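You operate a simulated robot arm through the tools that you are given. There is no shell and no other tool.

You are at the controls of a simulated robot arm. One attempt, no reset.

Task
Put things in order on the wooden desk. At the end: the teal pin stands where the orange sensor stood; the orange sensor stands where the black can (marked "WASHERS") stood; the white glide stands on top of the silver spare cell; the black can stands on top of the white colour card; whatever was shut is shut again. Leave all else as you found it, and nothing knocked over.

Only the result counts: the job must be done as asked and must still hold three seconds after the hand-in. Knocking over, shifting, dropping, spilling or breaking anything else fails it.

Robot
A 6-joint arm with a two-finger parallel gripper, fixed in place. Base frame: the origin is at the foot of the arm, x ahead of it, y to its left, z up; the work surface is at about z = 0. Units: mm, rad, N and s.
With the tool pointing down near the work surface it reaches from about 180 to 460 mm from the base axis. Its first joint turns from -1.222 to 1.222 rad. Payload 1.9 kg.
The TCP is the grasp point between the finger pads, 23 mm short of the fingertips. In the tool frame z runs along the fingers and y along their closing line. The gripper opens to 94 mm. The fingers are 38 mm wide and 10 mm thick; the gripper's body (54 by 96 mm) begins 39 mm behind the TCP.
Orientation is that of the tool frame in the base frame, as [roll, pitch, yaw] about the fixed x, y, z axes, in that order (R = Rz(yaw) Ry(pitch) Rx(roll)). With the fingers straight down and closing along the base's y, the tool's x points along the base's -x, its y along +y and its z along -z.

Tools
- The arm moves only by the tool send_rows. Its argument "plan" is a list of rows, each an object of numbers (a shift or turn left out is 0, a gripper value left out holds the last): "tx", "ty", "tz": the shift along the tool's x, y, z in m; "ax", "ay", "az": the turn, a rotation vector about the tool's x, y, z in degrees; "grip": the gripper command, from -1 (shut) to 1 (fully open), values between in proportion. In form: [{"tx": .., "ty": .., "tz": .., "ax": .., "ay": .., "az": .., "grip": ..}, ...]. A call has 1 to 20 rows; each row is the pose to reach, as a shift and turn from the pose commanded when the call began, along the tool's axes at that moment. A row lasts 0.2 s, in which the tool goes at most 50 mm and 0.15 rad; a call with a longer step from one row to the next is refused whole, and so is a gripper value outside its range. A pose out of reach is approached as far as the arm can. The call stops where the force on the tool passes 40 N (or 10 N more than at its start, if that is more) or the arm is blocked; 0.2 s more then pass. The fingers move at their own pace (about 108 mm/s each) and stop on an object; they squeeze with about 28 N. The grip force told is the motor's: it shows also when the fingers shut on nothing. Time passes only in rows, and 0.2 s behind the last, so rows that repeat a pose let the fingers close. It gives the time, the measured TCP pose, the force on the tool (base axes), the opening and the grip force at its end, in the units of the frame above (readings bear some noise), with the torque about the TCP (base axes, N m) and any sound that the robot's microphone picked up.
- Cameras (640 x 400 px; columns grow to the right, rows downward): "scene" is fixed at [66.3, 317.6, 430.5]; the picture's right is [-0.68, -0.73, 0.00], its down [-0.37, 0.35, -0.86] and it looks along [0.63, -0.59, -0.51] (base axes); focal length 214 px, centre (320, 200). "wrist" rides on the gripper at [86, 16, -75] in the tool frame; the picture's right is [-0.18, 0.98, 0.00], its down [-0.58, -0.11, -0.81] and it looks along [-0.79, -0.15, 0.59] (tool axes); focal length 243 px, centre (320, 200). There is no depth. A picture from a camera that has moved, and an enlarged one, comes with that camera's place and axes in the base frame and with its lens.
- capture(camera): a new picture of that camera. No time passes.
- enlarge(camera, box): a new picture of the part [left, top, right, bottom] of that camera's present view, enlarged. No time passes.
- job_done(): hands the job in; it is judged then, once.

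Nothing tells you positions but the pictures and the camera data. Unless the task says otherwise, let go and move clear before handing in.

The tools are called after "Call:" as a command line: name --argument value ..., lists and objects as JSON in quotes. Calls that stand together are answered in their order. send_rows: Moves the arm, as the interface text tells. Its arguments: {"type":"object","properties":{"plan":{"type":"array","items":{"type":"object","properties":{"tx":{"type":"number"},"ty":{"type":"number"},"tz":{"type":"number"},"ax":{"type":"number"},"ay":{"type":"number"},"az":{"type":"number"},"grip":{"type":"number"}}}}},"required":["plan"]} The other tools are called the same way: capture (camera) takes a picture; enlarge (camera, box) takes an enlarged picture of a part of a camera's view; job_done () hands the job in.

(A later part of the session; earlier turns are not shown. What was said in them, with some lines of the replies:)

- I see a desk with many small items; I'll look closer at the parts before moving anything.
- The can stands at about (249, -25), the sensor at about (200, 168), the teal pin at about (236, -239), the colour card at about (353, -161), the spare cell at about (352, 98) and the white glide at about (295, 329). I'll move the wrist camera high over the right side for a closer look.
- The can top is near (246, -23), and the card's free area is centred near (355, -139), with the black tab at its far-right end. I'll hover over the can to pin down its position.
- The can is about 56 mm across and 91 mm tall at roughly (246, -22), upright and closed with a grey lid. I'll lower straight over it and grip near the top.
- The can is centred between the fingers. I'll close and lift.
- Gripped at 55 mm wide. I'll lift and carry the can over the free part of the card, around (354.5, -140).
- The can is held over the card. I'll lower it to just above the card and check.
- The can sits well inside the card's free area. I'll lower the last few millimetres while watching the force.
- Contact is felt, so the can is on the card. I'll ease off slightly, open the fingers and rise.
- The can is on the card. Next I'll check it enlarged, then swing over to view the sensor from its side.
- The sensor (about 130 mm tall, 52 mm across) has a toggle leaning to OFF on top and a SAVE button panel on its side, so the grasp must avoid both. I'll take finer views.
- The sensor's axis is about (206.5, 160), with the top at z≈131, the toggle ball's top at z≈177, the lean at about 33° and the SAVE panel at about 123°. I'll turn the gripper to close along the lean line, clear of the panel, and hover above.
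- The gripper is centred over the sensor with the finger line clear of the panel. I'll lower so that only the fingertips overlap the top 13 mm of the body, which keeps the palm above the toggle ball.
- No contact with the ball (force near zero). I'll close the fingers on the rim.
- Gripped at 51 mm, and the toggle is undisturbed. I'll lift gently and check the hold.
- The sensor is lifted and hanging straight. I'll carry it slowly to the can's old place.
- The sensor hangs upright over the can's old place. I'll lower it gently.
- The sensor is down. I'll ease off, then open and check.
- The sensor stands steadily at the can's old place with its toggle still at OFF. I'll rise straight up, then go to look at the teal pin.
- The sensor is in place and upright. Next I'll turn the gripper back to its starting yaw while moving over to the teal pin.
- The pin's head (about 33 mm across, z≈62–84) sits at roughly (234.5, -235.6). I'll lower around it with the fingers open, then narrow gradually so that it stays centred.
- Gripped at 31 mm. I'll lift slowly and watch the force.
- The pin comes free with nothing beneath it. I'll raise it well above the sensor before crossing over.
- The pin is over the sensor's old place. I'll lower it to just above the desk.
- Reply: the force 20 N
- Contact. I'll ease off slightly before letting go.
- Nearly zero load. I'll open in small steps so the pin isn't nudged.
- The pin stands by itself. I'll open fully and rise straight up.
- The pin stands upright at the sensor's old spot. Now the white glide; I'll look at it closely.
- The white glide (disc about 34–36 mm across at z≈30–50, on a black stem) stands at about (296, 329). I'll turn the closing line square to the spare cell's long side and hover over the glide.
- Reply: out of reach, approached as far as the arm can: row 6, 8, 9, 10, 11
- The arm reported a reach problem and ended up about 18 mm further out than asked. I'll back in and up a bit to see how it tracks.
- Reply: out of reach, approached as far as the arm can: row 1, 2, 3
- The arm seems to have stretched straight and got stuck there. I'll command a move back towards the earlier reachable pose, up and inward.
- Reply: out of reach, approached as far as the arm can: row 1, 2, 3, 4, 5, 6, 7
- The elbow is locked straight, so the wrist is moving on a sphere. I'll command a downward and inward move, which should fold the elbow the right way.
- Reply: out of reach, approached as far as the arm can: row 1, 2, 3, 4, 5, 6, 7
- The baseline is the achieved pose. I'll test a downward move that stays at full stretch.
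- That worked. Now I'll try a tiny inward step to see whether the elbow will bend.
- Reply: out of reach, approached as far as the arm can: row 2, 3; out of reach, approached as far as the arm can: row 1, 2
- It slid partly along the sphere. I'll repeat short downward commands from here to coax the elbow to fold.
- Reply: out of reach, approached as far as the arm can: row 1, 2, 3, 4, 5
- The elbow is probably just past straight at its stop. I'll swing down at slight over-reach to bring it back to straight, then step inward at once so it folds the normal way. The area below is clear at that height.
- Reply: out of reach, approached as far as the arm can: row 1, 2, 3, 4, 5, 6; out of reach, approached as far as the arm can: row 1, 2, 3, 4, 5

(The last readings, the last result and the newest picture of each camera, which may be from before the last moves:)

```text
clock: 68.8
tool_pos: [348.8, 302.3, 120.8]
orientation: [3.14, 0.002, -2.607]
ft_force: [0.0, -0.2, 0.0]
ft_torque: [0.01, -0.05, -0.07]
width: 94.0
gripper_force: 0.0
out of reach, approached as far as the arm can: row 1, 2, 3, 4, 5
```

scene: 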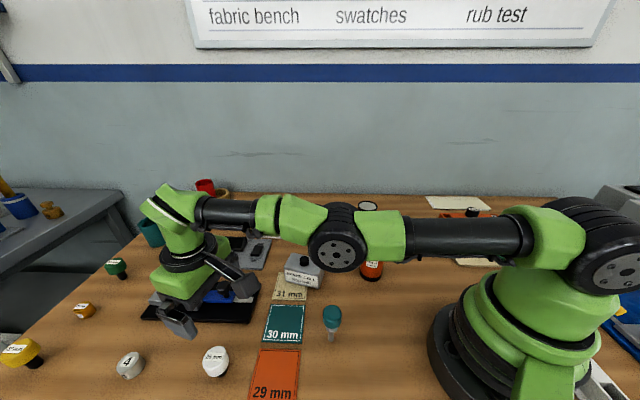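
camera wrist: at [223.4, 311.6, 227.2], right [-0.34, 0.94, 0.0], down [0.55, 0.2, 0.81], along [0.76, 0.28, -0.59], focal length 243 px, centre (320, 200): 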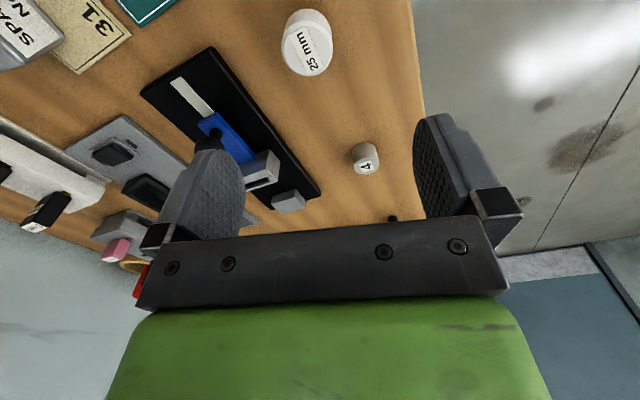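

Still locked. I'll reach slightly outward first to straighten the elbow exactly, then go upward and inward in the same call.

Call:
send_rows --plan '[{"tx": -0.0306, "ty": 0.0055, "tz": -0.0014}, {"tx": -0.0212, "ty": 0.0038, "tz": -0.0265}, {"tx": -0.0139, "ty": 0.0025, "tz": -0.0681}, {"tx": 0.0246, "ty": -0.0044, "tz": -0.0931}, {"tx": 0.0589, "ty": -0.0106, "tz": -0.1226}, {"tx": 0.0947, "ty": -0.017, "tz": -0.1469}, {"tx": 0.1284, "ty": -0.0231, "tz": -0.1603}, {"tx": 0.159, "ty": -0.0286, "tz": -0.1645}, {"tx": 0.159, "ty": -0.0286, "tz": -0.1645}]'

Call:
capture --camera "scene"

```text
clock: 70.8
tool_pos: [306.3, 260.9, 334.8]
orientation: [3.139, -0.002, -2.605]
ft_force: [0.0, -0.2, 0.4]
ft_torque: [0.01, 0.0, -0.02]
width: 93.9
gripper_force: 0.1
out of reach, approached as far as the arm can: row 1, 2, 3, 4, 5, 6, 7, 8, 9
```

```text
taken
```

scene: 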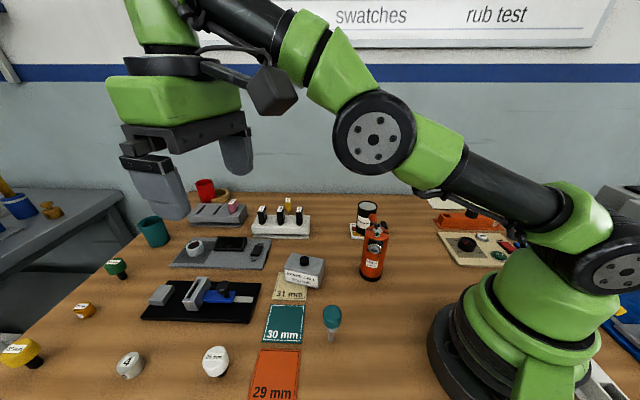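

Both attempts ended at the same pose, so a wrist limit is in play too. I'll go back down along full stretch, then tilt the tool inward, since a pitch change forces the elbow to take part.

Call:
send_rows --plan '[{"tx": -0.0195, "ty": 0.0034, "tz": 0.0348}, {"tx": -0.0347, "ty": 0.006, "tz": 0.0723}, {"tx": -0.0466, "ty": 0.0081, "tz": 0.111}, {"tx": -0.0551, "ty": 0.0095, "tz": 0.1507}, {"tx": -0.0602, "ty": 0.0104, "tz": 0.1909}, {"tx": -0.0612, "ty": 0.0106, "tz": 0.2055}]'

```text
clock: 72.2
tool_pos: [351.9, 299.5, 126.9]
orientation: [3.141, 0.002, -2.607]
ft_force: [0.4, -0.2, -0.9]
ft_torque: [0.02, 0.01, -0.01]
width: 93.9
gripper_force: 0.1
```

Call:
send_rows --plan '[{"tx": 0.023, "tz": -0.0016, "ay": 8}, {"tx": 0.0455, "tz": -0.0064, "ay": 16}, {"tx": 0.0671, "tz": -0.0143, "ay": 24}, {"tx": 0.0971, "tz": -0.0143, "ay": 24}, {"tx": 0.137, "tz": -0.0143, "ay": 24}, {"tx": 0.157, "tz": -0.0143, "ay": 24}, {"tx": 0.157, "tz": -0.0143, "ay": 24}]'

Call:
capture --camera "scene"

```text
clock: 73.8
tool_pos: [293.3, 267.3, 140.3]
orientation: [3.137, -0.414, -2.606]
ft_force: [-0.5, 0.5, 0.7]
ft_torque: [0.0, 0.0, 0.01]
width: 93.9
gripper_force: 0.1
out of reach, approached as far as the arm can: row 2, 3, 4, 5, 6, 7
```

```text
taken
```

scene: 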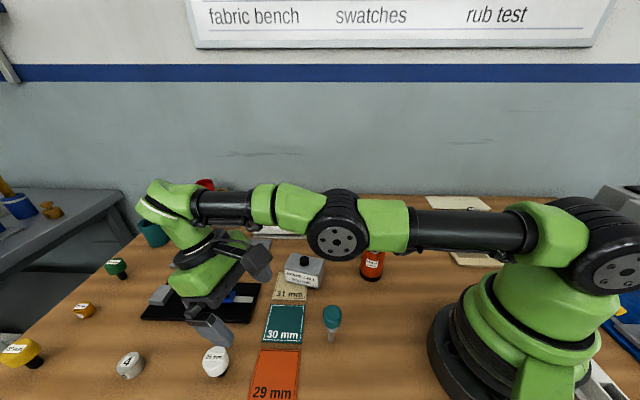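

Tilting worked but the elbow is still straight, because I only pulled inward after the tilt ended. I'll tilt back, then combine tilting inward with pulling inward in the same rows.

Call:
send_rows --plan '[{"tx": -0.023, "tz": -0.0016, "ay": -8}, {"tx": -0.0455, "tz": -0.0064, "ay": -16}, {"tx": -0.0671, "tz": -0.0143, "ay": -24}, {"tx": -0.0874, "tz": -0.0251, "ay": -32}]'

Call:
send_rows --plan '[{"tx": 0.0329, "tz": -0.003, "ay": 8}, {"tx": 0.0703, "tz": -0.0099, "ay": 16}, {"tx": 0.1117, "tz": -0.0206, "ay": 24}, {"tx": 0.1518, "tz": -0.0341, "ay": 32}, {"tx": 0.1864, "tz": -0.039, "ay": 32}, {"tx": 0.1864, "tz": -0.039, "ay": 32}]'

Call:
capture --camera "scene"

```text
clock: 74.8
tool_pos: [370.3, 314.3, 128.9]
orientation: [3.138, 0.144, -2.609]
ft_force: [0.0, 1.0, 0.2]
ft_torque: [-0.01, 0.02, 0.05]
width: 94.0
gripper_force: 0.1
```

```text
clock: 76.2
tool_pos: [206.9, 217.3, 139.0]
orientation: [3.14, -0.415, -2.605]
ft_force: [0.0, 0.0, 0.1]
ft_torque: [0.0, -0.01, 0.0]
width: 93.9
gripper_force: 0.2
```

```text
taken
```

scene: 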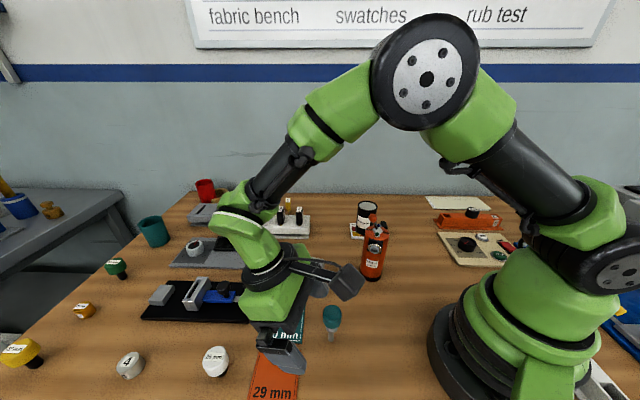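

It escaped: the elbow is folded normally again, and the pin and everything else still stand. I'll raise the tool a little and set it vertical again.

Call:
send_rows --plan '[{"tx": 0.008, "tz": -0.0183}, {"tx": 0.0161, "tz": -0.0366}, {"tx": 0.0161, "tz": -0.0366, "ay": -8}, {"tx": 0.0161, "tz": -0.0366, "ay": -16}, {"tx": 0.0161, "tz": -0.0366, "ay": -23.8}, {"tx": 0.0161, "tz": -0.0366, "ay": -23.8}]'

Call:
capture --camera "wrist"

Call:
capture --camera "scene"

```text
clock: 77.6
tool_pos: [207.6, 217.4, 181.0]
orientation: [3.14, 0.0, -2.606]
ft_force: [-0.2, 0.1, -0.6]
ft_torque: [-0.01, 0.0, 0.02]
width: 94.2
gripper_force: 0.0
```

```text
taken
camera wrist: at [123.7, 187.3, 255.3], right [-0.34, 0.94, 0.0], down [0.56, 0.2, 0.81], along [0.76, 0.28, -0.59], focal length 243 px, centre (320, 200)
```

wrist: 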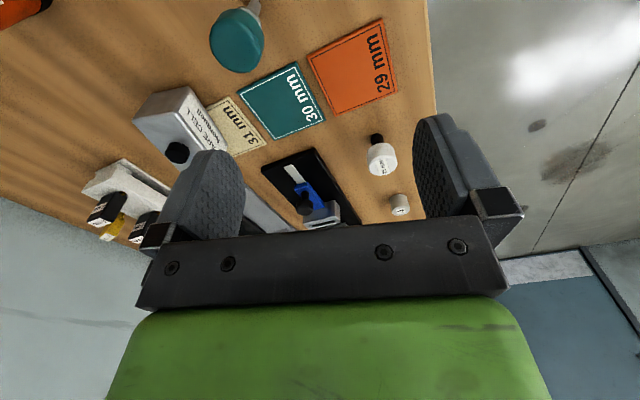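

```text
taken
```

scene: 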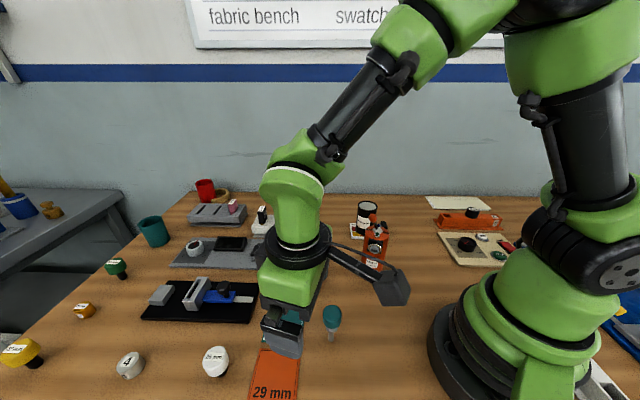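

Back to normal. I'll approach the glide low this time (z≈140), staying within reach.

Call:
send_rows --plan '[{"tx": -0.0, "ty": 0.0, "tz": 0.02}, {"tx": -0.031, "ty": 0.0116, "tz": 0.04}, {"tx": -0.062, "ty": 0.0232, "tz": 0.041}, {"tx": -0.093, "ty": 0.0347, "tz": 0.041}, {"tx": -0.1232, "ty": 0.0463, "tz": 0.041}, {"tx": -0.1232, "ty": 0.0463, "tz": 0.041}]'

Call:
capture --camera "wrist"

Call:
capture --camera "scene"

```text
clock: 79.0
tool_pos: [288.8, 320.0, 138.0]
orientation: [3.14, 0.0, -2.605]
ft_force: [0.4, 0.4, 1.1]
ft_torque: [0.01, -0.01, 0.02]
width: 94.0
gripper_force: 0.1
```

```text
taken
camera wrist: at [207.0, 289.6, 214.1], right [-0.34, 0.94, 0.0], down [0.56, 0.2, 0.8], along [0.76, 0.28, -0.59], focal length 243 px, centre (320, 200)
```

wrist: 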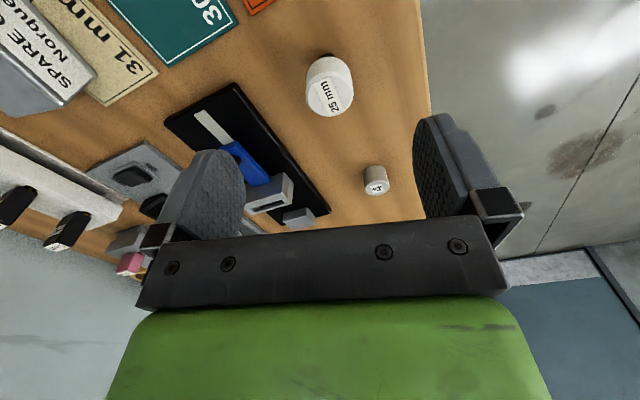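

```text
taken
```

scene: 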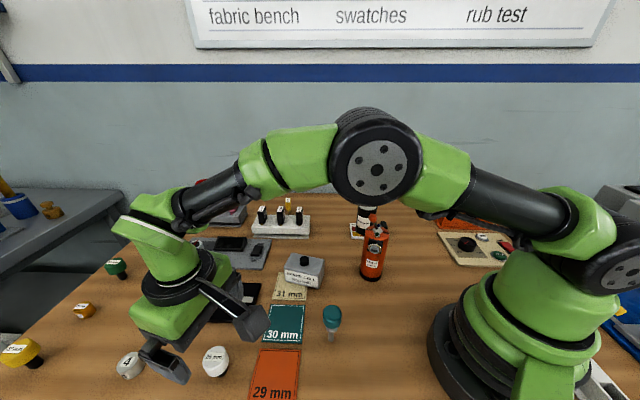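

Call:
enlarge --camera "wrist" --box '[280, 30, 380, 130]'

```text
4.00 times, centred on (330, 80) of wrist
camera zoom: at [207.0, 289.6, 214.1], right [-0.34, 0.94, 0.0], down [0.56, 0.2, 0.8], along [0.76, 0.28, -0.59], focal length 970 px, centre (280, 680)
```

zoom: 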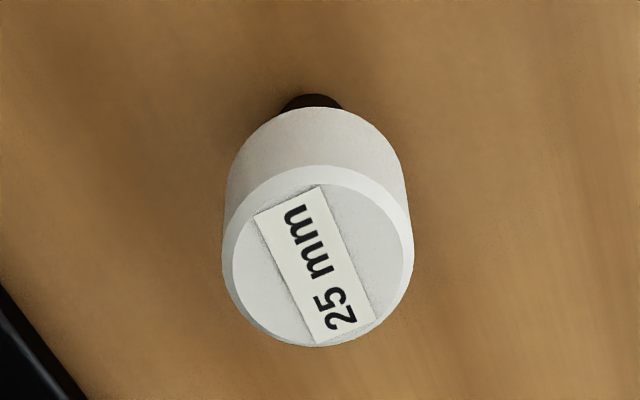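

The glide's axis is about (294, 329), with the disc at z≈29–48. I'll centre on it and lower to mid-disc.

Call:
send_rows --plan '[{"tx": -0.0095, "ty": 0.0054, "tz": 0.02}, {"tx": -0.0095, "ty": 0.0054, "tz": 0.045}, {"tx": -0.0095, "ty": 0.0054, "tz": 0.07}, {"tx": -0.0095, "ty": 0.0054, "tz": 0.09}, {"tx": -0.0095, "ty": 0.0054, "tz": 0.099, "grip": 0.2}, {"tx": -0.0095, "ty": 0.0054, "tz": 0.099, "grip": 0.2}]'

Call:
enlarge --camera "wrist" --box '[230, 80, 410, 240]'

Call:
enlarge --camera "scene" --box '[130, 300, 290, 400]'

```text
clock: 80.4
tool_pos: [295.9, 330.3, 40.3]
orientation: [-3.141, 0.0, -2.607]
ft_force: [0.1, -0.5, 0.7]
ft_torque: [0.02, -0.04, 0.0]
width: 56.3
gripper_force: 0.0
```

```text
2.50 times, centred on (320, 160) of wrist
camera zoom: at [212.0, 299.5, 115.2], right [-0.34, 0.94, 0.0], down [0.56, 0.2, 0.81], along [0.76, 0.28, -0.59], focal length 606 px, centre (320, 300)
```

zoom: 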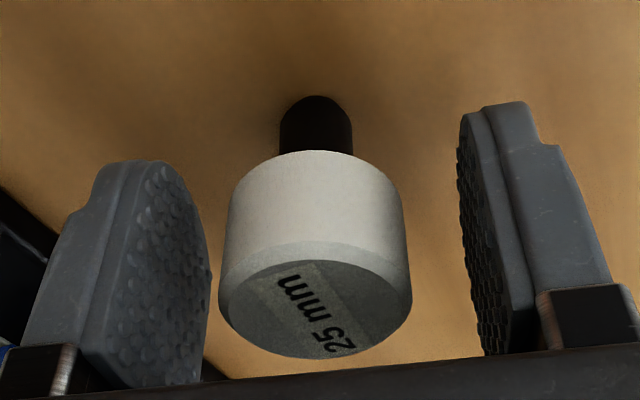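

```text
4.00 times, centred on (210, 350) of scene
camera zoom: at [66.3, 317.6, 430.5], right [-0.68, -0.73, 0.0], down [-0.37, 0.35, -0.86], along [0.63, -0.59, -0.51], focal length 858 px, centre (760, -400)
```

zoom: 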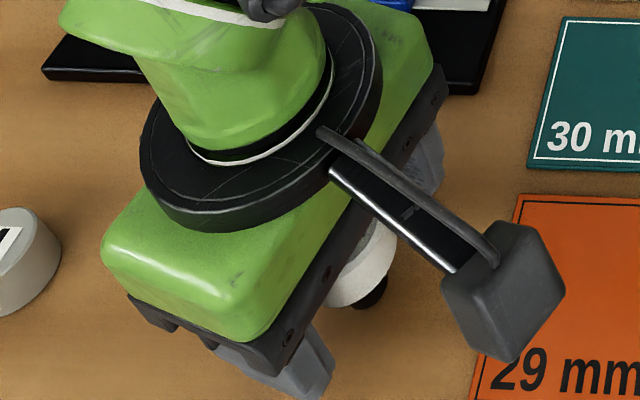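

Call:
send_rows --plan '[{"ty": -0.0007, "grip": 0.0}, {"ty": -0.0007, "grip": -0.15}, {"ty": -0.0007, "grip": -0.2}, {"ty": -0.0007, "grip": -0.25}, {"ty": -0.0007, "grip": -1}, {"ty": -0.0007, "grip": -1}, {"ty": -0.0007, "grip": -1}]'

Call:
enlarge --camera "wrist" --box '[230, 80, 410, 240]'

```text
clock: 82.0
tool_pos: [295.5, 329.2, 40.2]
orientation: [3.139, -0.001, -2.606]
ft_force: [-0.4, -1.0, 0.4]
ft_torque: [-0.01, -0.02, 0.02]
width: 32.7
gripper_force: 28.4
```

```text
2.50 times, centred on (320, 160) of wrist
camera zoom: at [212.3, 298.9, 115.3], right [-0.34, 0.94, 0.0], down [0.56, 0.2, 0.81], along [0.76, 0.28, -0.59], focal length 606 px, centre (320, 300)
```

zoom: 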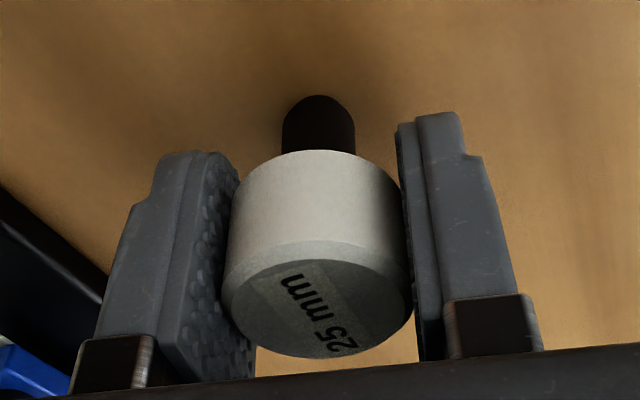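

Gripped at 33 mm. I'll lift the glide and carry it towards the near end of the spare cell's top.

Call:
send_rows --plan '[{"tz": -0.005}, {"tz": -0.015}, {"tz": -0.035}, {"tz": -0.06}, {"tz": -0.085}, {"tz": -0.11}, {"tz": -0.11}]'

Call:
capture --camera "wrist"

```text
clock: 83.6
tool_pos: [294.6, 330.9, 150.2]
orientation: [3.141, -0.001, -2.605]
ft_force: [0.1, 0.1, -0.4]
ft_torque: [0.0, 0.02, 0.0]
width: 32.7
gripper_force: 27.9
```

```text
taken
camera wrist: at [212.1, 299.5, 225.7], right [-0.34, 0.94, 0.0], down [0.56, 0.2, 0.81], along [0.76, 0.28, -0.59], focal length 243 px, centre (320, 200)
```

wrist: 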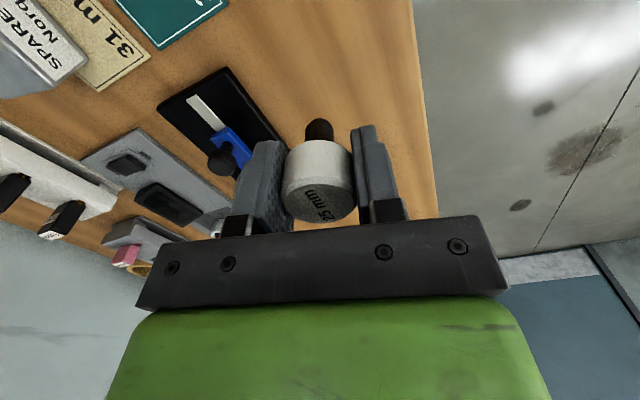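

Call:
send_rows --plan '[{"tx": 0.006, "ty": -0.0143}, {"tx": 0.0173, "ty": -0.0411}, {"tx": 0.0299, "ty": -0.0711}, {"tx": 0.0425, "ty": -0.1011}, {"tx": 0.0551, "ty": -0.1311}, {"tx": 0.0677, "ty": -0.1611}, {"tx": 0.0804, "ty": -0.1911}, {"tx": 0.0883, "ty": -0.21}, {"tx": 0.092, "ty": -0.2188}, {"tx": 0.092, "ty": -0.2188}]'

Call:
capture --camera "wrist"

Call:
capture --camera "scene"

```text
clock: 85.8
tool_pos: [327.9, 93.8, 149.1]
orientation: [3.14, 0.001, -2.607]
ft_force: [-0.4, 0.6, -1.0]
ft_torque: [-0.03, 0.01, 0.0]
width: 32.7
gripper_force: 27.9
```

```text
taken
camera wrist: at [245.0, 63.3, 224.6], right [-0.34, 0.94, 0.0], down [0.56, 0.2, 0.81], along [0.76, 0.28, -0.59], focal length 243 px, centre (320, 200)
```

wrist: 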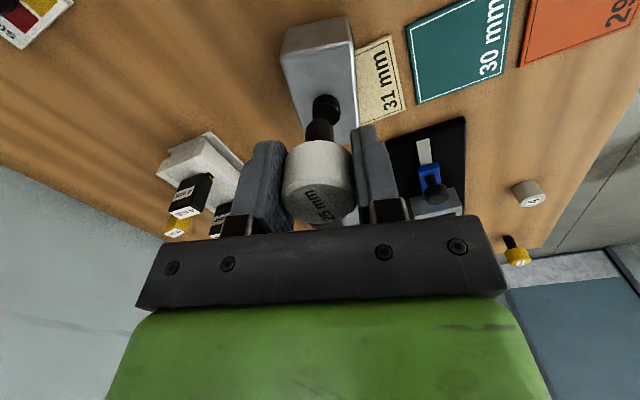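

```text
taken
```

scene: 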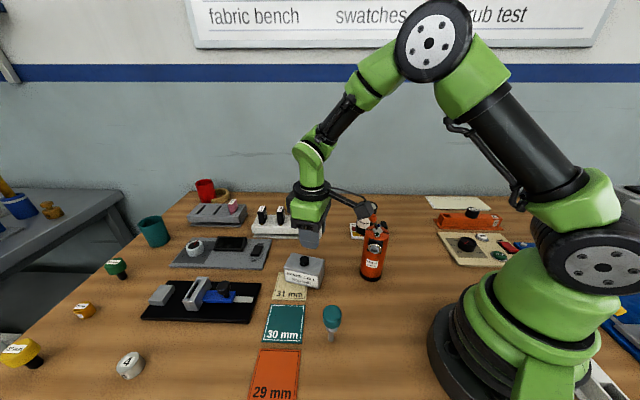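

Call:
enlarge --camera "wrist" --box '[250, 0, 410, 230]'

Call:
enlarge --camera "scene" --box '[270, 215, 350, 300]'

```text
1.74 times, centred on (330, 115) of wrist
camera zoom: at [245.0, 63.3, 224.6], right [-0.34, 0.94, 0.0], down [0.56, 0.2, 0.81], along [0.76, 0.28, -0.59], focal length 422 px, centre (303, 348)
```

zoom: 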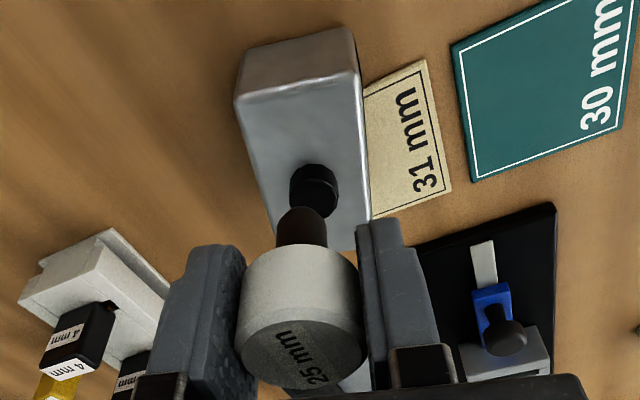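

```text
4.71 times, centred on (310, 258) of scene
camera zoom: at [66.3, 317.6, 430.5], right [-0.68, -0.73, 0.0], down [-0.37, 0.35, -0.86], along [0.63, -0.59, -0.51], focal length 1009 px, centre (367, -71)
```

zoom: 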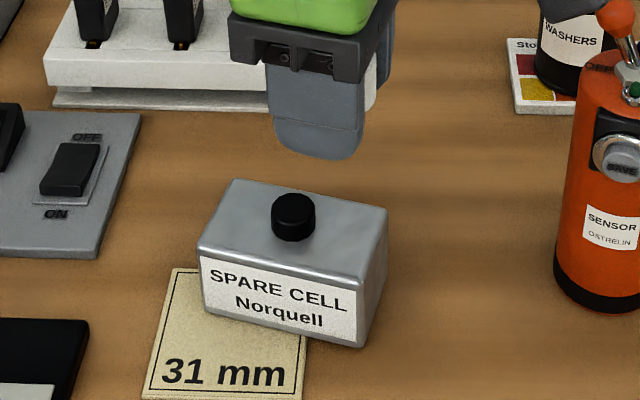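

The glide hangs centred over the free strip between the knob and the near edge of the cell. I'll lower it to just above the top.

Call:
send_rows --plan '[{"tz": 0.015}, {"tz": 0.03}, {"tz": 0.045}, {"tz": 0.056}, {"tz": 0.06}, {"tz": 0.06}]'

Call:
enlarge --camera "wrist" --box '[230, 40, 410, 240]'

Call:
enlarge --camera "scene" --box '[270, 215, 350, 300]'

```text
clock: 87.2
tool_pos: [327.5, 94.3, 89.9]
orientation: [3.139, 0.0, -2.606]
ft_force: [0.2, -4.9, 12.1]
ft_torque: [-0.15, -0.02, -0.01]
width: 33.0
gripper_force: 27.8
```

```text
2.00 times, centred on (320, 140) of wrist
camera zoom: at [244.8, 63.2, 164.9], right [-0.34, 0.94, 0.0], down [0.56, 0.2, 0.81], along [0.76, 0.28, -0.59], focal length 485 px, centre (320, 320)
```

zoom: 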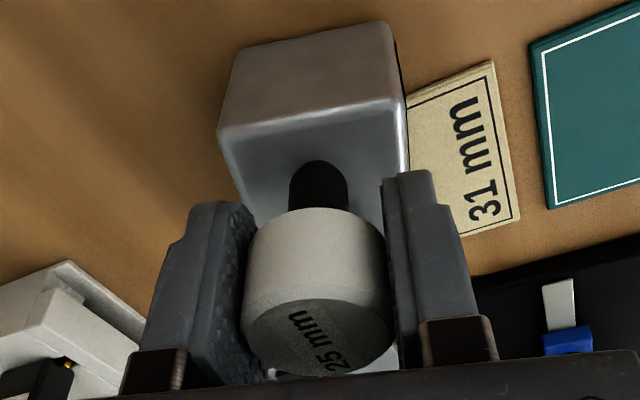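

```text
4.71 times, centred on (310, 258) of scene
camera zoom: at [66.3, 317.6, 430.6], right [-0.68, -0.73, 0.0], down [-0.37, 0.35, -0.86], along [0.63, -0.59, -0.51], focal length 1009 px, centre (367, -71)
```

zoom: 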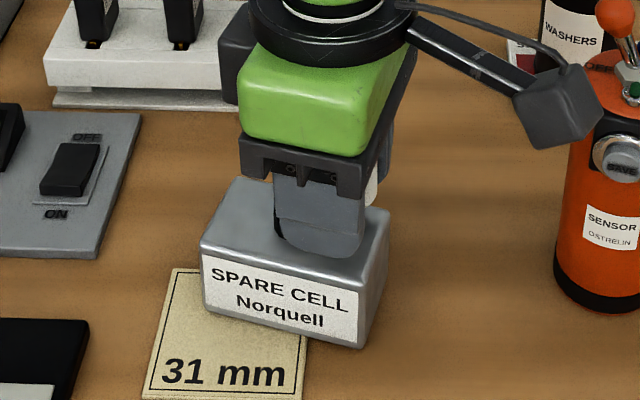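

Contact came a little earlier than expected, so the cell top is nearer z≈50. I'll ease up slightly and check.

Call:
send_rows --plan '[{"tz": -0.001}, {"tz": -0.001}]'

Call:
enlarge --camera "scene" --box '[270, 215, 350, 300]'

Call:
enlarge --camera "wrist" --box '[280, 80, 380, 180]'

```text
clock: 87.8
tool_pos: [326.3, 94.2, 89.5]
orientation: [3.138, -0.002, -2.607]
ft_force: [0.5, -0.1, -0.3]
ft_torque: [0.0, 0.01, -0.01]
width: 32.8
gripper_force: 28.5
```

```text
4.71 times, centred on (310, 258) of scene
camera zoom: at [66.3, 317.6, 430.5], right [-0.68, -0.73, 0.0], down [-0.37, 0.35, -0.86], along [0.63, -0.59, -0.51], focal length 1009 px, centre (367, -71)
```

zoom: 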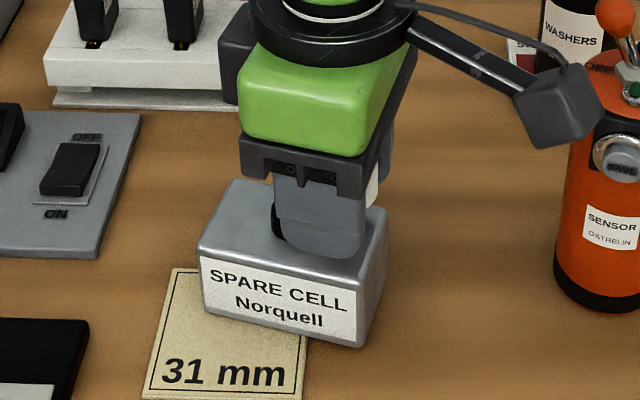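

```text
4.00 times, centred on (330, 130) of wrist
camera zoom: at [244.2, 63.5, 165.6], right [-0.34, 0.94, 0.0], down [0.56, 0.2, 0.8], along [0.76, 0.28, -0.59], focal length 970 px, centre (280, 480)
```

zoom: 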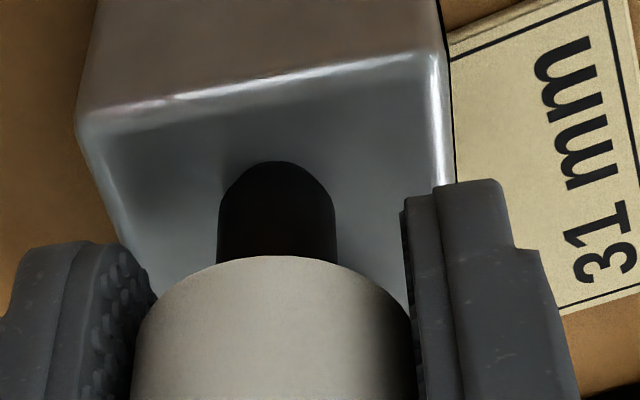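

At rest the cell is back exactly as it was. It sits partly on the 31 mm swatch, and this near end overhangs and rocks under load. The far end is supported by the swatch, so I'll lift the glide over the knob and place it there instead.

Call:
send_rows --plan '[{"tz": -0.01}, {"tz": -0.028}, {"tz": -0.03}, {"tx": -0.018, "tz": -0.03}, {"tx": -0.036, "tz": -0.03}, {"tx": -0.0522, "tz": -0.03}, {"tx": -0.0522, "tz": -0.03}]'

Call:
capture --camera "wrist"

Call:
enlarge --camera "scene" --box '[270, 215, 350, 300]'

```text
clock: 89.4
tool_pos: [371.8, 121.2, 119.9]
orientation: [3.139, -0.003, -2.603]
ft_force: [0.2, 1.2, -0.2]
ft_torque: [-0.03, 0.03, 0.0]
width: 32.7
gripper_force: 27.9
```

```text
taken
camera wrist: at [289.8, 89.8, 195.9], right [-0.34, 0.94, 0.0], down [0.56, 0.2, 0.81], along [0.76, 0.28, -0.59], focal length 243 px, centre (320, 200)
```

wrist: 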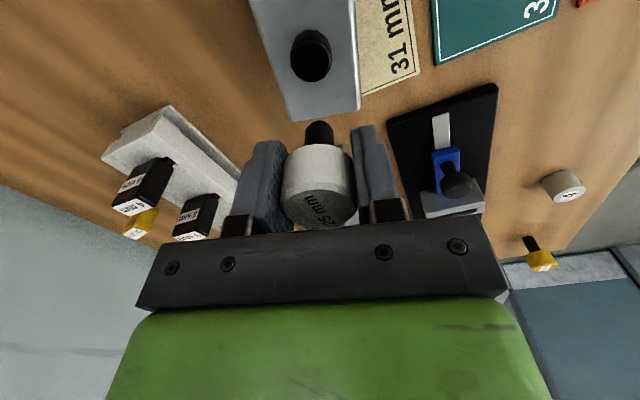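

```text
4.71 times, centred on (310, 258) of scene
camera zoom: at [66.3, 317.6, 430.5], right [-0.68, -0.73, 0.0], down [-0.37, 0.35, -0.86], along [0.63, -0.59, -0.51], focal length 1009 px, centre (367, -71)
```

zoom: 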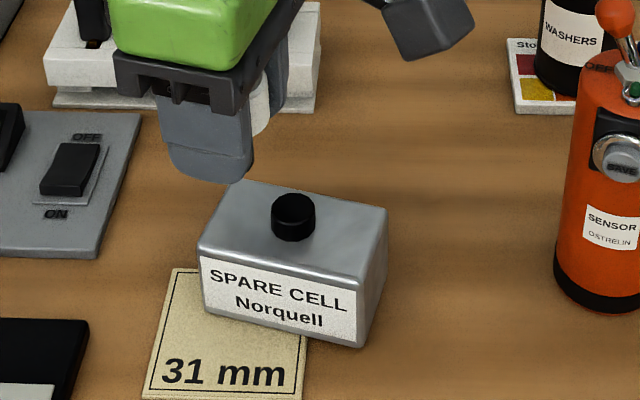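

Call:
enlarge --camera "wrist" --box '[230, 0, 390, 140]'

```text
2.86 times, centred on (310, 70) of wrist
camera zoom: at [289.8, 89.8, 195.9], right [-0.34, 0.94, 0.0], down [0.56, 0.2, 0.81], along [0.76, 0.28, -0.59], focal length 693 px, centre (349, 571)
```

zoom: 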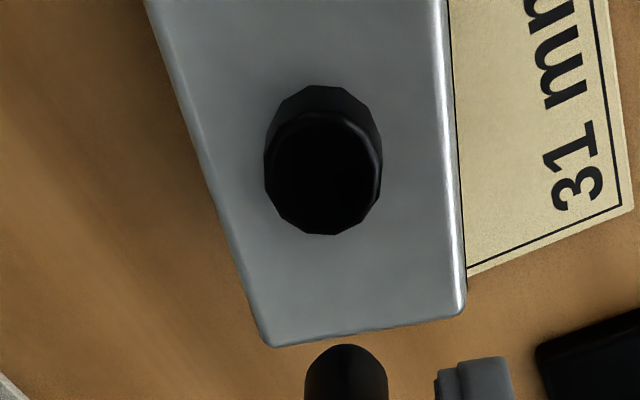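

The free strip beyond the knob is about 30 mm deep, so I'll shift 2 mm inward to its middle and lower carefully.

Call:
send_rows --plan '[{"tx": 0.002, "ty": 0.0008, "tz": 0.008}, {"tx": 0.002, "ty": 0.0008, "tz": 0.018}, {"tx": 0.002, "ty": 0.0008, "tz": 0.025}, {"tx": 0.002, "ty": 0.0008, "tz": 0.027}, {"tx": 0.002, "ty": 0.0008, "tz": 0.027}]'

Call:
enlarge --camera "scene" --box '[270, 215, 350, 300]'

Call:
enlarge --camera "wrist" --box '[230, 20, 410, 240]'

```text
clock: 90.6
tool_pos: [369.9, 119.4, 94.5]
orientation: [3.141, 0.0, -2.606]
ft_force: [0.3, 0.5, -0.5]
ft_torque: [-0.01, -0.02, 0.03]
width: 32.8
gripper_force: 27.8
```

```text
4.71 times, centred on (310, 258) of scene
camera zoom: at [66.3, 317.6, 430.5], right [-0.68, -0.73, 0.0], down [-0.37, 0.35, -0.86], along [0.63, -0.59, -0.51], focal length 1009 px, centre (367, -71)
```

zoom: 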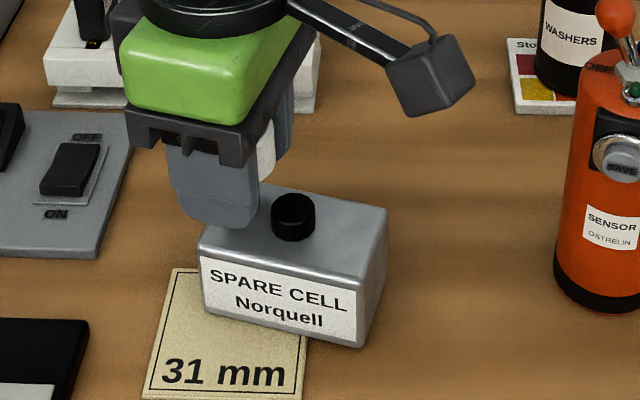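

```text
1.82 times, centred on (320, 130) of wrist
camera zoom: at [287.7, 89.5, 169.0], right [-0.34, 0.94, 0.0], down [0.56, 0.2, 0.81], along [0.76, 0.28, -0.59], focal length 441 px, centre (320, 327)
```

zoom: 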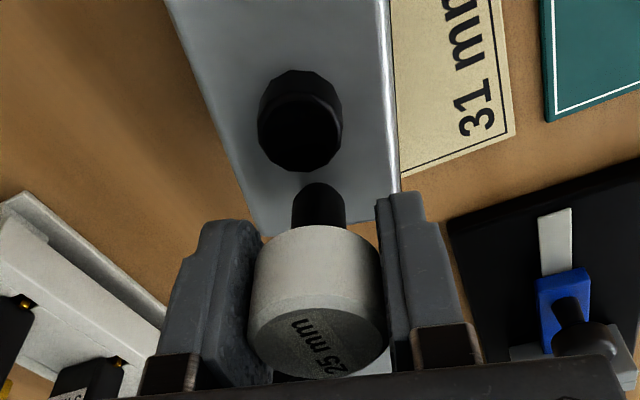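

Call:
send_rows --plan '[{"tz": 0.001}, {"tz": 0.002}, {"tz": 0.002}]'

```text
clock: 91.4
tool_pos: [370.7, 121.0, 91.5]
orientation: [3.139, -0.003, -2.607]
ft_force: [0.8, -0.3, -0.3]
ft_torque: [0.01, 0.0, 0.01]
width: 32.6
gripper_force: 28.2
```

Call:
send_rows --plan '[{"tz": 0.0004}, {"tz": 0.0008}, {"tz": 0.0008}]'

```text
clock: 92.2
tool_pos: [369.0, 120.4, 89.8]
orientation: [3.138, -0.003, -2.605]
ft_force: [0.6, -0.3, -0.9]
ft_torque: [0.0, -0.01, -0.04]
width: 32.6
gripper_force: 27.9
```

Call:
send_rows --plan '[{"tz": 0.0003}, {"tz": 0.0006}, {"tz": 0.0006}]'

```text
clock: 93.0
tool_pos: [370.5, 119.9, 91.3]
orientation: [3.139, -0.001, -2.606]
ft_force: [0.1, 0.2, -0.5]
ft_torque: [0.03, 0.02, -0.01]
width: 32.7
gripper_force: 27.9
```

Call:
send_rows --plan '[{"tz": 0.0003}, {"tz": 0.0006}, {"tz": 0.0006}]'

```text
clock: 93.8
tool_pos: [370.0, 120.3, 89.8]
orientation: [3.14, 0.001, -2.608]
ft_force: [0.9, -0.3, 5.8]
ft_torque: [-0.03, -0.03, 0.02]
width: 32.7
gripper_force: 28.3
```

Light contact. I'll check that the cell hasn't moved, then ease off and release.

Call:
send_rows --plan '[{"tz": -0.0002}, {"tz": -0.0002}]'

Call:
enlarge --camera "scene" --box '[270, 215, 350, 300]'

Call:
enlarge --camera "wrist" --box '[270, 80, 370, 180]'

```text
clock: 94.4
tool_pos: [370.1, 119.5, 89.6]
orientation: [3.141, 0.0, -2.607]
ft_force: [0.2, 1.1, 5.7]
ft_torque: [0.03, -0.03, -0.04]
width: 32.8
gripper_force: 27.9
```

```text
4.71 times, centred on (310, 258) of scene
camera zoom: at [66.3, 317.6, 430.5], right [-0.68, -0.73, 0.0], down [-0.37, 0.35, -0.86], along [0.63, -0.59, -0.51], focal length 1009 px, centre (367, -71)
```

zoom: 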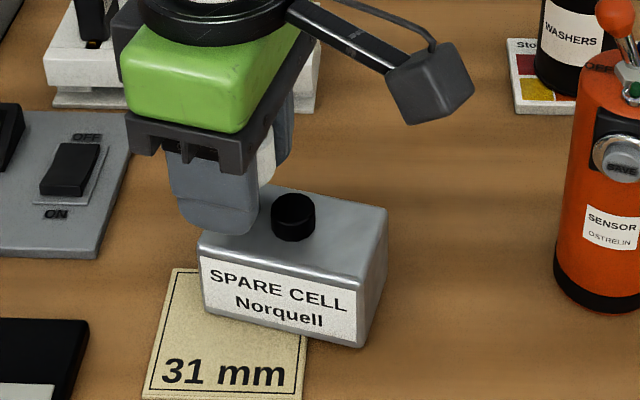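

```text
4.00 times, centred on (320, 130) of wrist
camera zoom: at [287.6, 89.8, 165.2], right [-0.34, 0.94, 0.0], down [0.56, 0.2, 0.81], along [0.76, 0.28, -0.59], focal length 970 px, centre (320, 480)
```

zoom: 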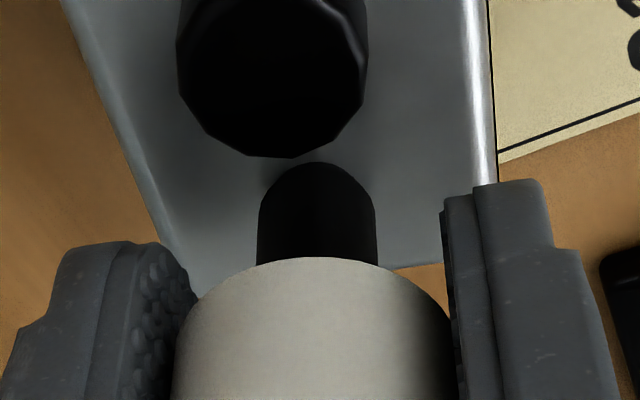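

The cell hasn't moved, but the glide sits about 3–4 mm too near the far edge. I'll lift a touch, shift it towards the knob, and set it down again.

Call:
send_rows --plan '[{"tz": -0.002}, {"tx": 0.0017, "tz": -0.003}, {"tx": 0.0034, "tz": -0.003}, {"tx": 0.0034, "tz": -0.0015}, {"tx": 0.0034, "tz": -0.0006}, {"tx": 0.0034, "tz": -0.0006}]'

```text
clock: 95.8
tool_pos: [367.3, 119.4, 90.6]
orientation: [3.141, -0.001, -2.606]
ft_force: [-0.3, -0.2, -0.5]
ft_torque: [0.03, 0.01, 0.0]
width: 33.2
gripper_force: 28.4
```

Call:
send_rows --plan '[{"tz": 0.0002}, {"tz": 0.0004}, {"tz": 0.0004}]'

```text
clock: 96.6
tool_pos: [367.5, 119.6, 89.2]
orientation: [3.141, -0.002, -2.606]
ft_force: [0.1, 0.6, -0.3]
ft_torque: [0.0, 0.02, -0.01]
width: 32.7
gripper_force: 28.1
```

Call:
send_rows --plan '[{"tz": 0.0002}, {"tz": 0.0004}, {"tz": 0.0004}]'

```text
clock: 97.4
tool_pos: [367.5, 118.3, 90.8]
orientation: [3.141, 0.0, -2.606]
ft_force: [-0.6, -1.3, 6.3]
ft_torque: [-0.04, -0.02, 0.0]
width: 32.8
gripper_force: 27.9
```

Call:
send_rows --plan '[{"tz": -0.0002}, {"tz": -0.0003}, {"tz": -0.0003}]'

Call:
enlarge --camera "wrist" --box '[230, 60, 410, 240]'

```text
clock: 98.2
tool_pos: [366.4, 118.7, 90.1]
orientation: [3.139, -0.003, -2.606]
ft_force: [-0.7, 0.5, 1.3]
ft_torque: [0.03, -0.03, -0.03]
width: 32.7
gripper_force: 28.0
```

```text
2.22 times, centred on (320, 150) of wrist
camera zoom: at [284.2, 88.1, 165.0], right [-0.34, 0.94, 0.0], down [0.56, 0.2, 0.81], along [0.76, 0.28, -0.59], focal length 539 px, centre (320, 311)
```

zoom: 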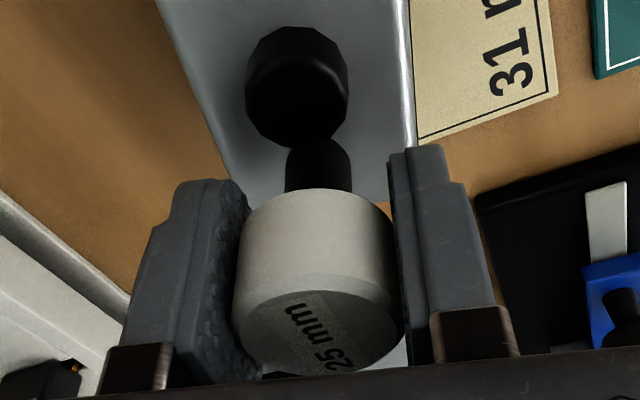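

Nearly unloaded and well placed beyond the knob. I'll open in small steps.

Call:
send_rows --plan '[{"grip": -0.28}, {"grip": -0.25}, {"grip": -0.22}, {"grip": -0.18}, {"grip": -0.1}]'

Call:
enlarge --camera "wrist" --box '[230, 60, 410, 240]'

Call:
enlarge --camera "scene" --box '[270, 215, 350, 300]'

```text
clock: 99.4
tool_pos: [367.5, 117.9, 88.5]
orientation: [3.14, -0.001, -2.607]
ft_force: [0.1, -0.1, 0.2]
ft_torque: [-0.01, -0.03, -0.03]
width: 42.3
gripper_force: 0.0
```

```text
2.22 times, centred on (320, 150) of wrist
camera zoom: at [284.3, 88.1, 165.1], right [-0.34, 0.94, 0.0], down [0.56, 0.2, 0.81], along [0.76, 0.28, -0.59], focal length 539 px, centre (320, 311)
```

zoom: 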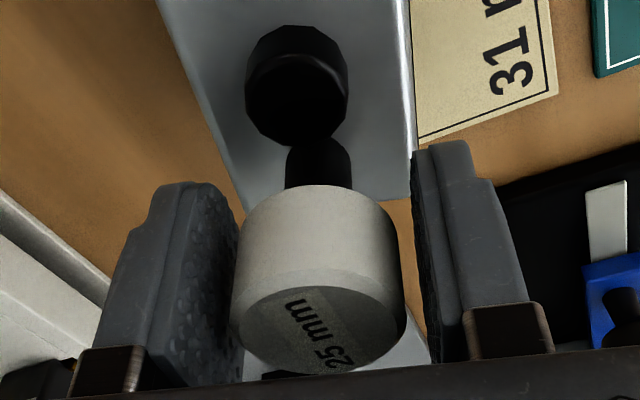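

```text
4.71 times, centred on (310, 258) of scene
camera zoom: at [66.3, 317.6, 430.5], right [-0.68, -0.73, 0.0], down [-0.37, 0.35, -0.86], along [0.63, -0.59, -0.51], focal length 1009 px, centre (367, -71)
```

zoom: 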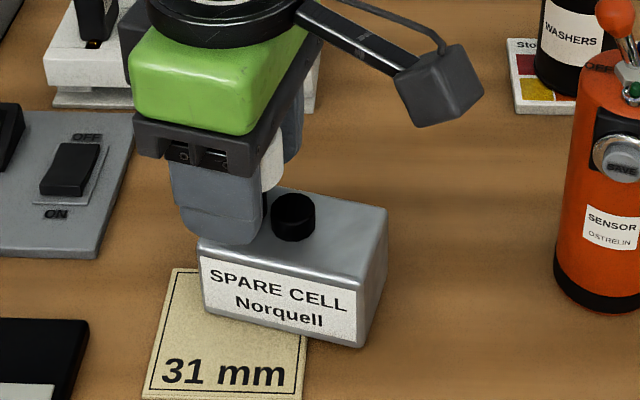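

The glide stands and the cell hasn't moved. I'll open wider and rise straight up.

Call:
send_rows --plan '[{"grip": 0.1}, {"grip": 0.3}, {"grip": 0.5}, {"grip": 0.5, "tz": -0.005}, {"grip": 0.5, "tz": -0.015}, {"grip": 0.5, "tz": -0.035}, {"grip": 0.5, "tz": -0.06}, {"grip": 0.5, "tz": -0.09}, {"grip": 0.5, "tz": -0.12}, {"grip": 0.5, "tz": -0.12}]'

Call:
capture --camera "scene"

Call:
capture --camera "wrist"

```text
clock: 101.6
tool_pos: [367.4, 118.2, 210.5]
orientation: [3.139, -0.002, -2.606]
ft_force: [0.2, -0.2, 0.3]
ft_torque: [-0.02, -0.04, -0.02]
width: 70.6
gripper_force: 0.0
```

```text
taken
```

scene: 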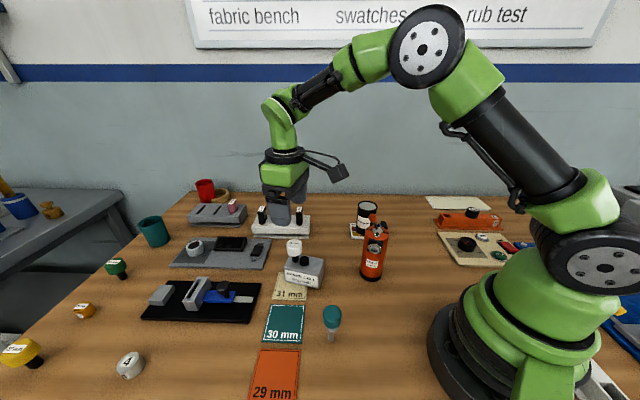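

```text
taken
camera wrist: at [284.3, 88.0, 285.9], right [-0.34, 0.94, 0.0], down [0.56, 0.2, 0.81], along [0.76, 0.28, -0.59], focal length 243 px, centre (320, 200)
```

wrist: 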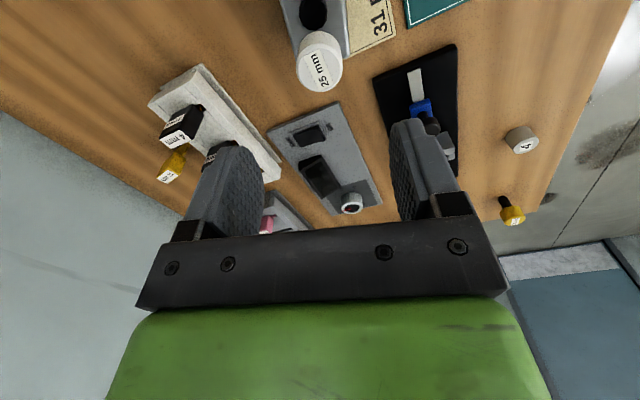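

All four placements look right. I'll back the arm clear and check everything up close.

Call:
send_rows --plan '[{"tz": -0.03}, {"tx": 0.029, "ty": -0.005, "tz": -0.05}, {"tx": 0.058, "ty": -0.01, "tz": -0.07}, {"tx": 0.0872, "ty": -0.0158, "tz": -0.09}, {"tx": 0.0872, "ty": -0.0158, "tz": -0.09}]'

Call:
capture --camera "scene"

Call:
enlarge --camera "scene" --box '[130, 170, 330, 295]'

Call:
enlarge --camera "scene" --box '[250, 220, 400, 350]'

Call:
enlarge --camera "scene" --box '[340, 180, 540, 305]'

Call:
enlarge --camera "scene" --box '[0, 240, 260, 400]'

```text
clock: 102.8
tool_pos: [300.8, 59.8, 299.3]
orientation: [3.141, -0.001, -2.605]
ft_force: [0.2, -0.8, 0.3]
ft_torque: [-0.01, 0.0, 0.02]
width: 70.4
gripper_force: 0.0
```

```text
taken
```

scene: 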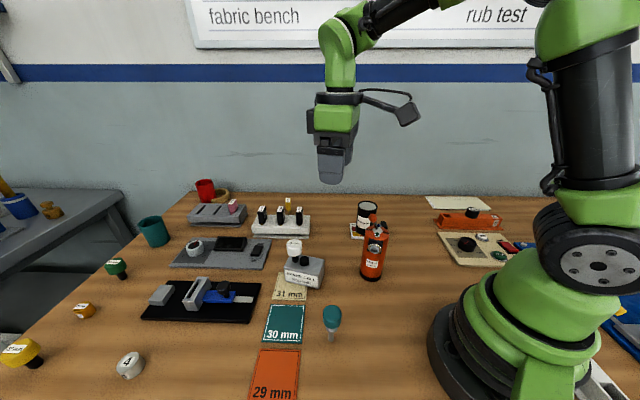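

```text
3.20 times, centred on (230, 232) of scene
camera zoom: at [66.3, 317.6, 430.5], right [-0.68, -0.73, 0.0], down [-0.37, 0.35, -0.86], along [0.63, -0.59, -0.51], focal length 686 px, centre (608, 96)
```

zoom: 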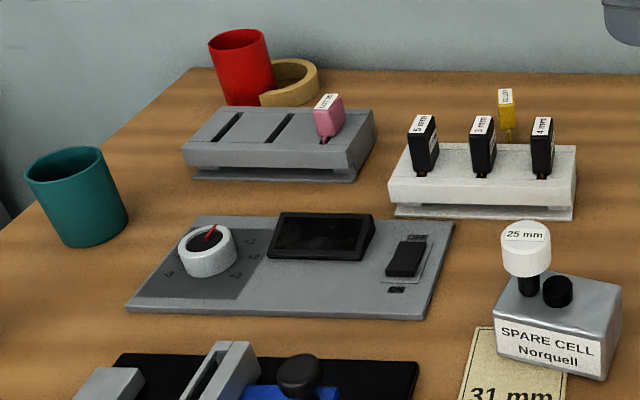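

```text
3.08 times, centred on (325, 285) of scene
camera zoom: at [66.3, 317.6, 430.5], right [-0.68, -0.73, 0.0], down [-0.37, 0.35, -0.86], along [0.63, -0.59, -0.51], focal length 660 px, centre (305, -62)
```

zoom: 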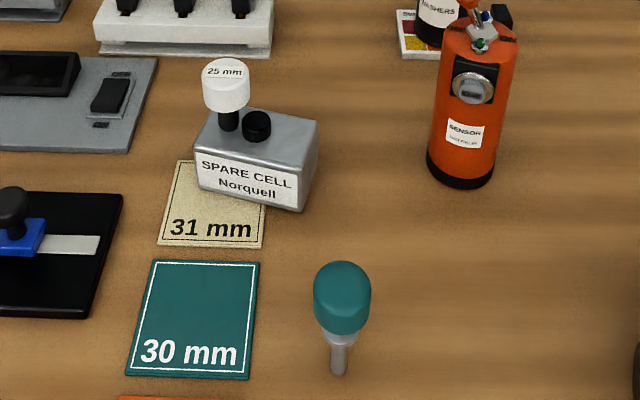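

```text
3.20 times, centred on (440, 242) of scene
camera zoom: at [66.3, 317.6, 430.5], right [-0.68, -0.73, 0.0], down [-0.37, 0.35, -0.86], along [0.63, -0.59, -0.51], focal length 686 px, centre (-64, 64)
```

zoom: 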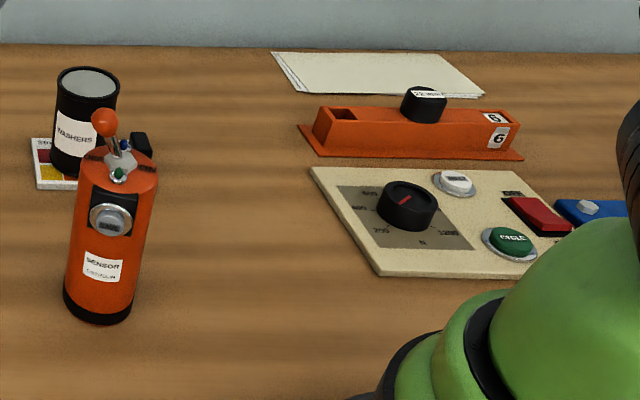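

```text
2.46 times, centred on (130, 320) of scene
camera zoom: at [66.3, 317.6, 430.5], right [-0.68, -0.73, 0.0], down [-0.37, 0.35, -0.86], along [0.63, -0.59, -0.51], focal length 528 px, centre (788, -95)
```

zoom: 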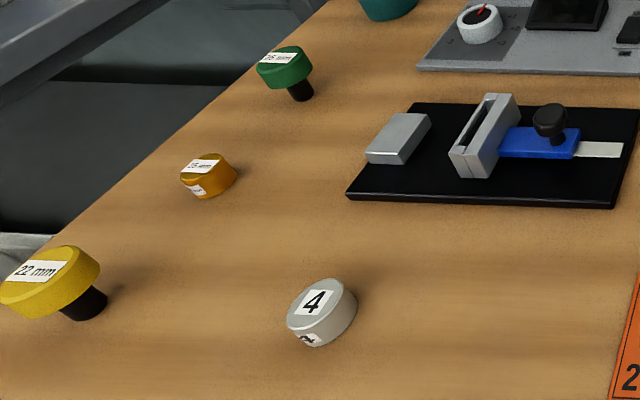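

Everything checks out in the pictures:
- **Teal pin:** it stands on the sensor's old spot.
- **Orange sensor:** it stands on the can's old spot, still set to OFF.
- **White glide:** it stands on the spare cell.
- **Black can:** it stands on the colour card.

Nothing had to be opened, nothing else has moved, and the arm is clear, so I'm handing in.

Call:
job_done

```text
The job is handed in.
```

The desk is in the order you asked for, and I've handed the job in. I don't have the verdict; what follows is from the last pictures before hand-in.

- **Teal pin:** it stands upright where the orange sensor stood, within about 1–2 mm by the scene camera.
- **Orange sensor:** it stands where the black can stood, its toggle still at OFF. The SAVE button was never touched.
- **White glide:** it stands on top of the silver spare cell, between the knob and the far end. I first tried the near end, but the cell rocked there because it only partly rests on the 31 mm swatch. It settled back unmoved, so I used the supported end.
- **Black can:** it stands on the free part of the white colour card, clear of the black tab.
- **Shut things:** I opened nothing, so nothing needed shutting again.

On the way to the glide I sent the arm too high for its reach, and its elbow locked out straight. I worked it free in the air without touching anything. Everything else looks as it did at the start, and the arm is clear with the gripper open.
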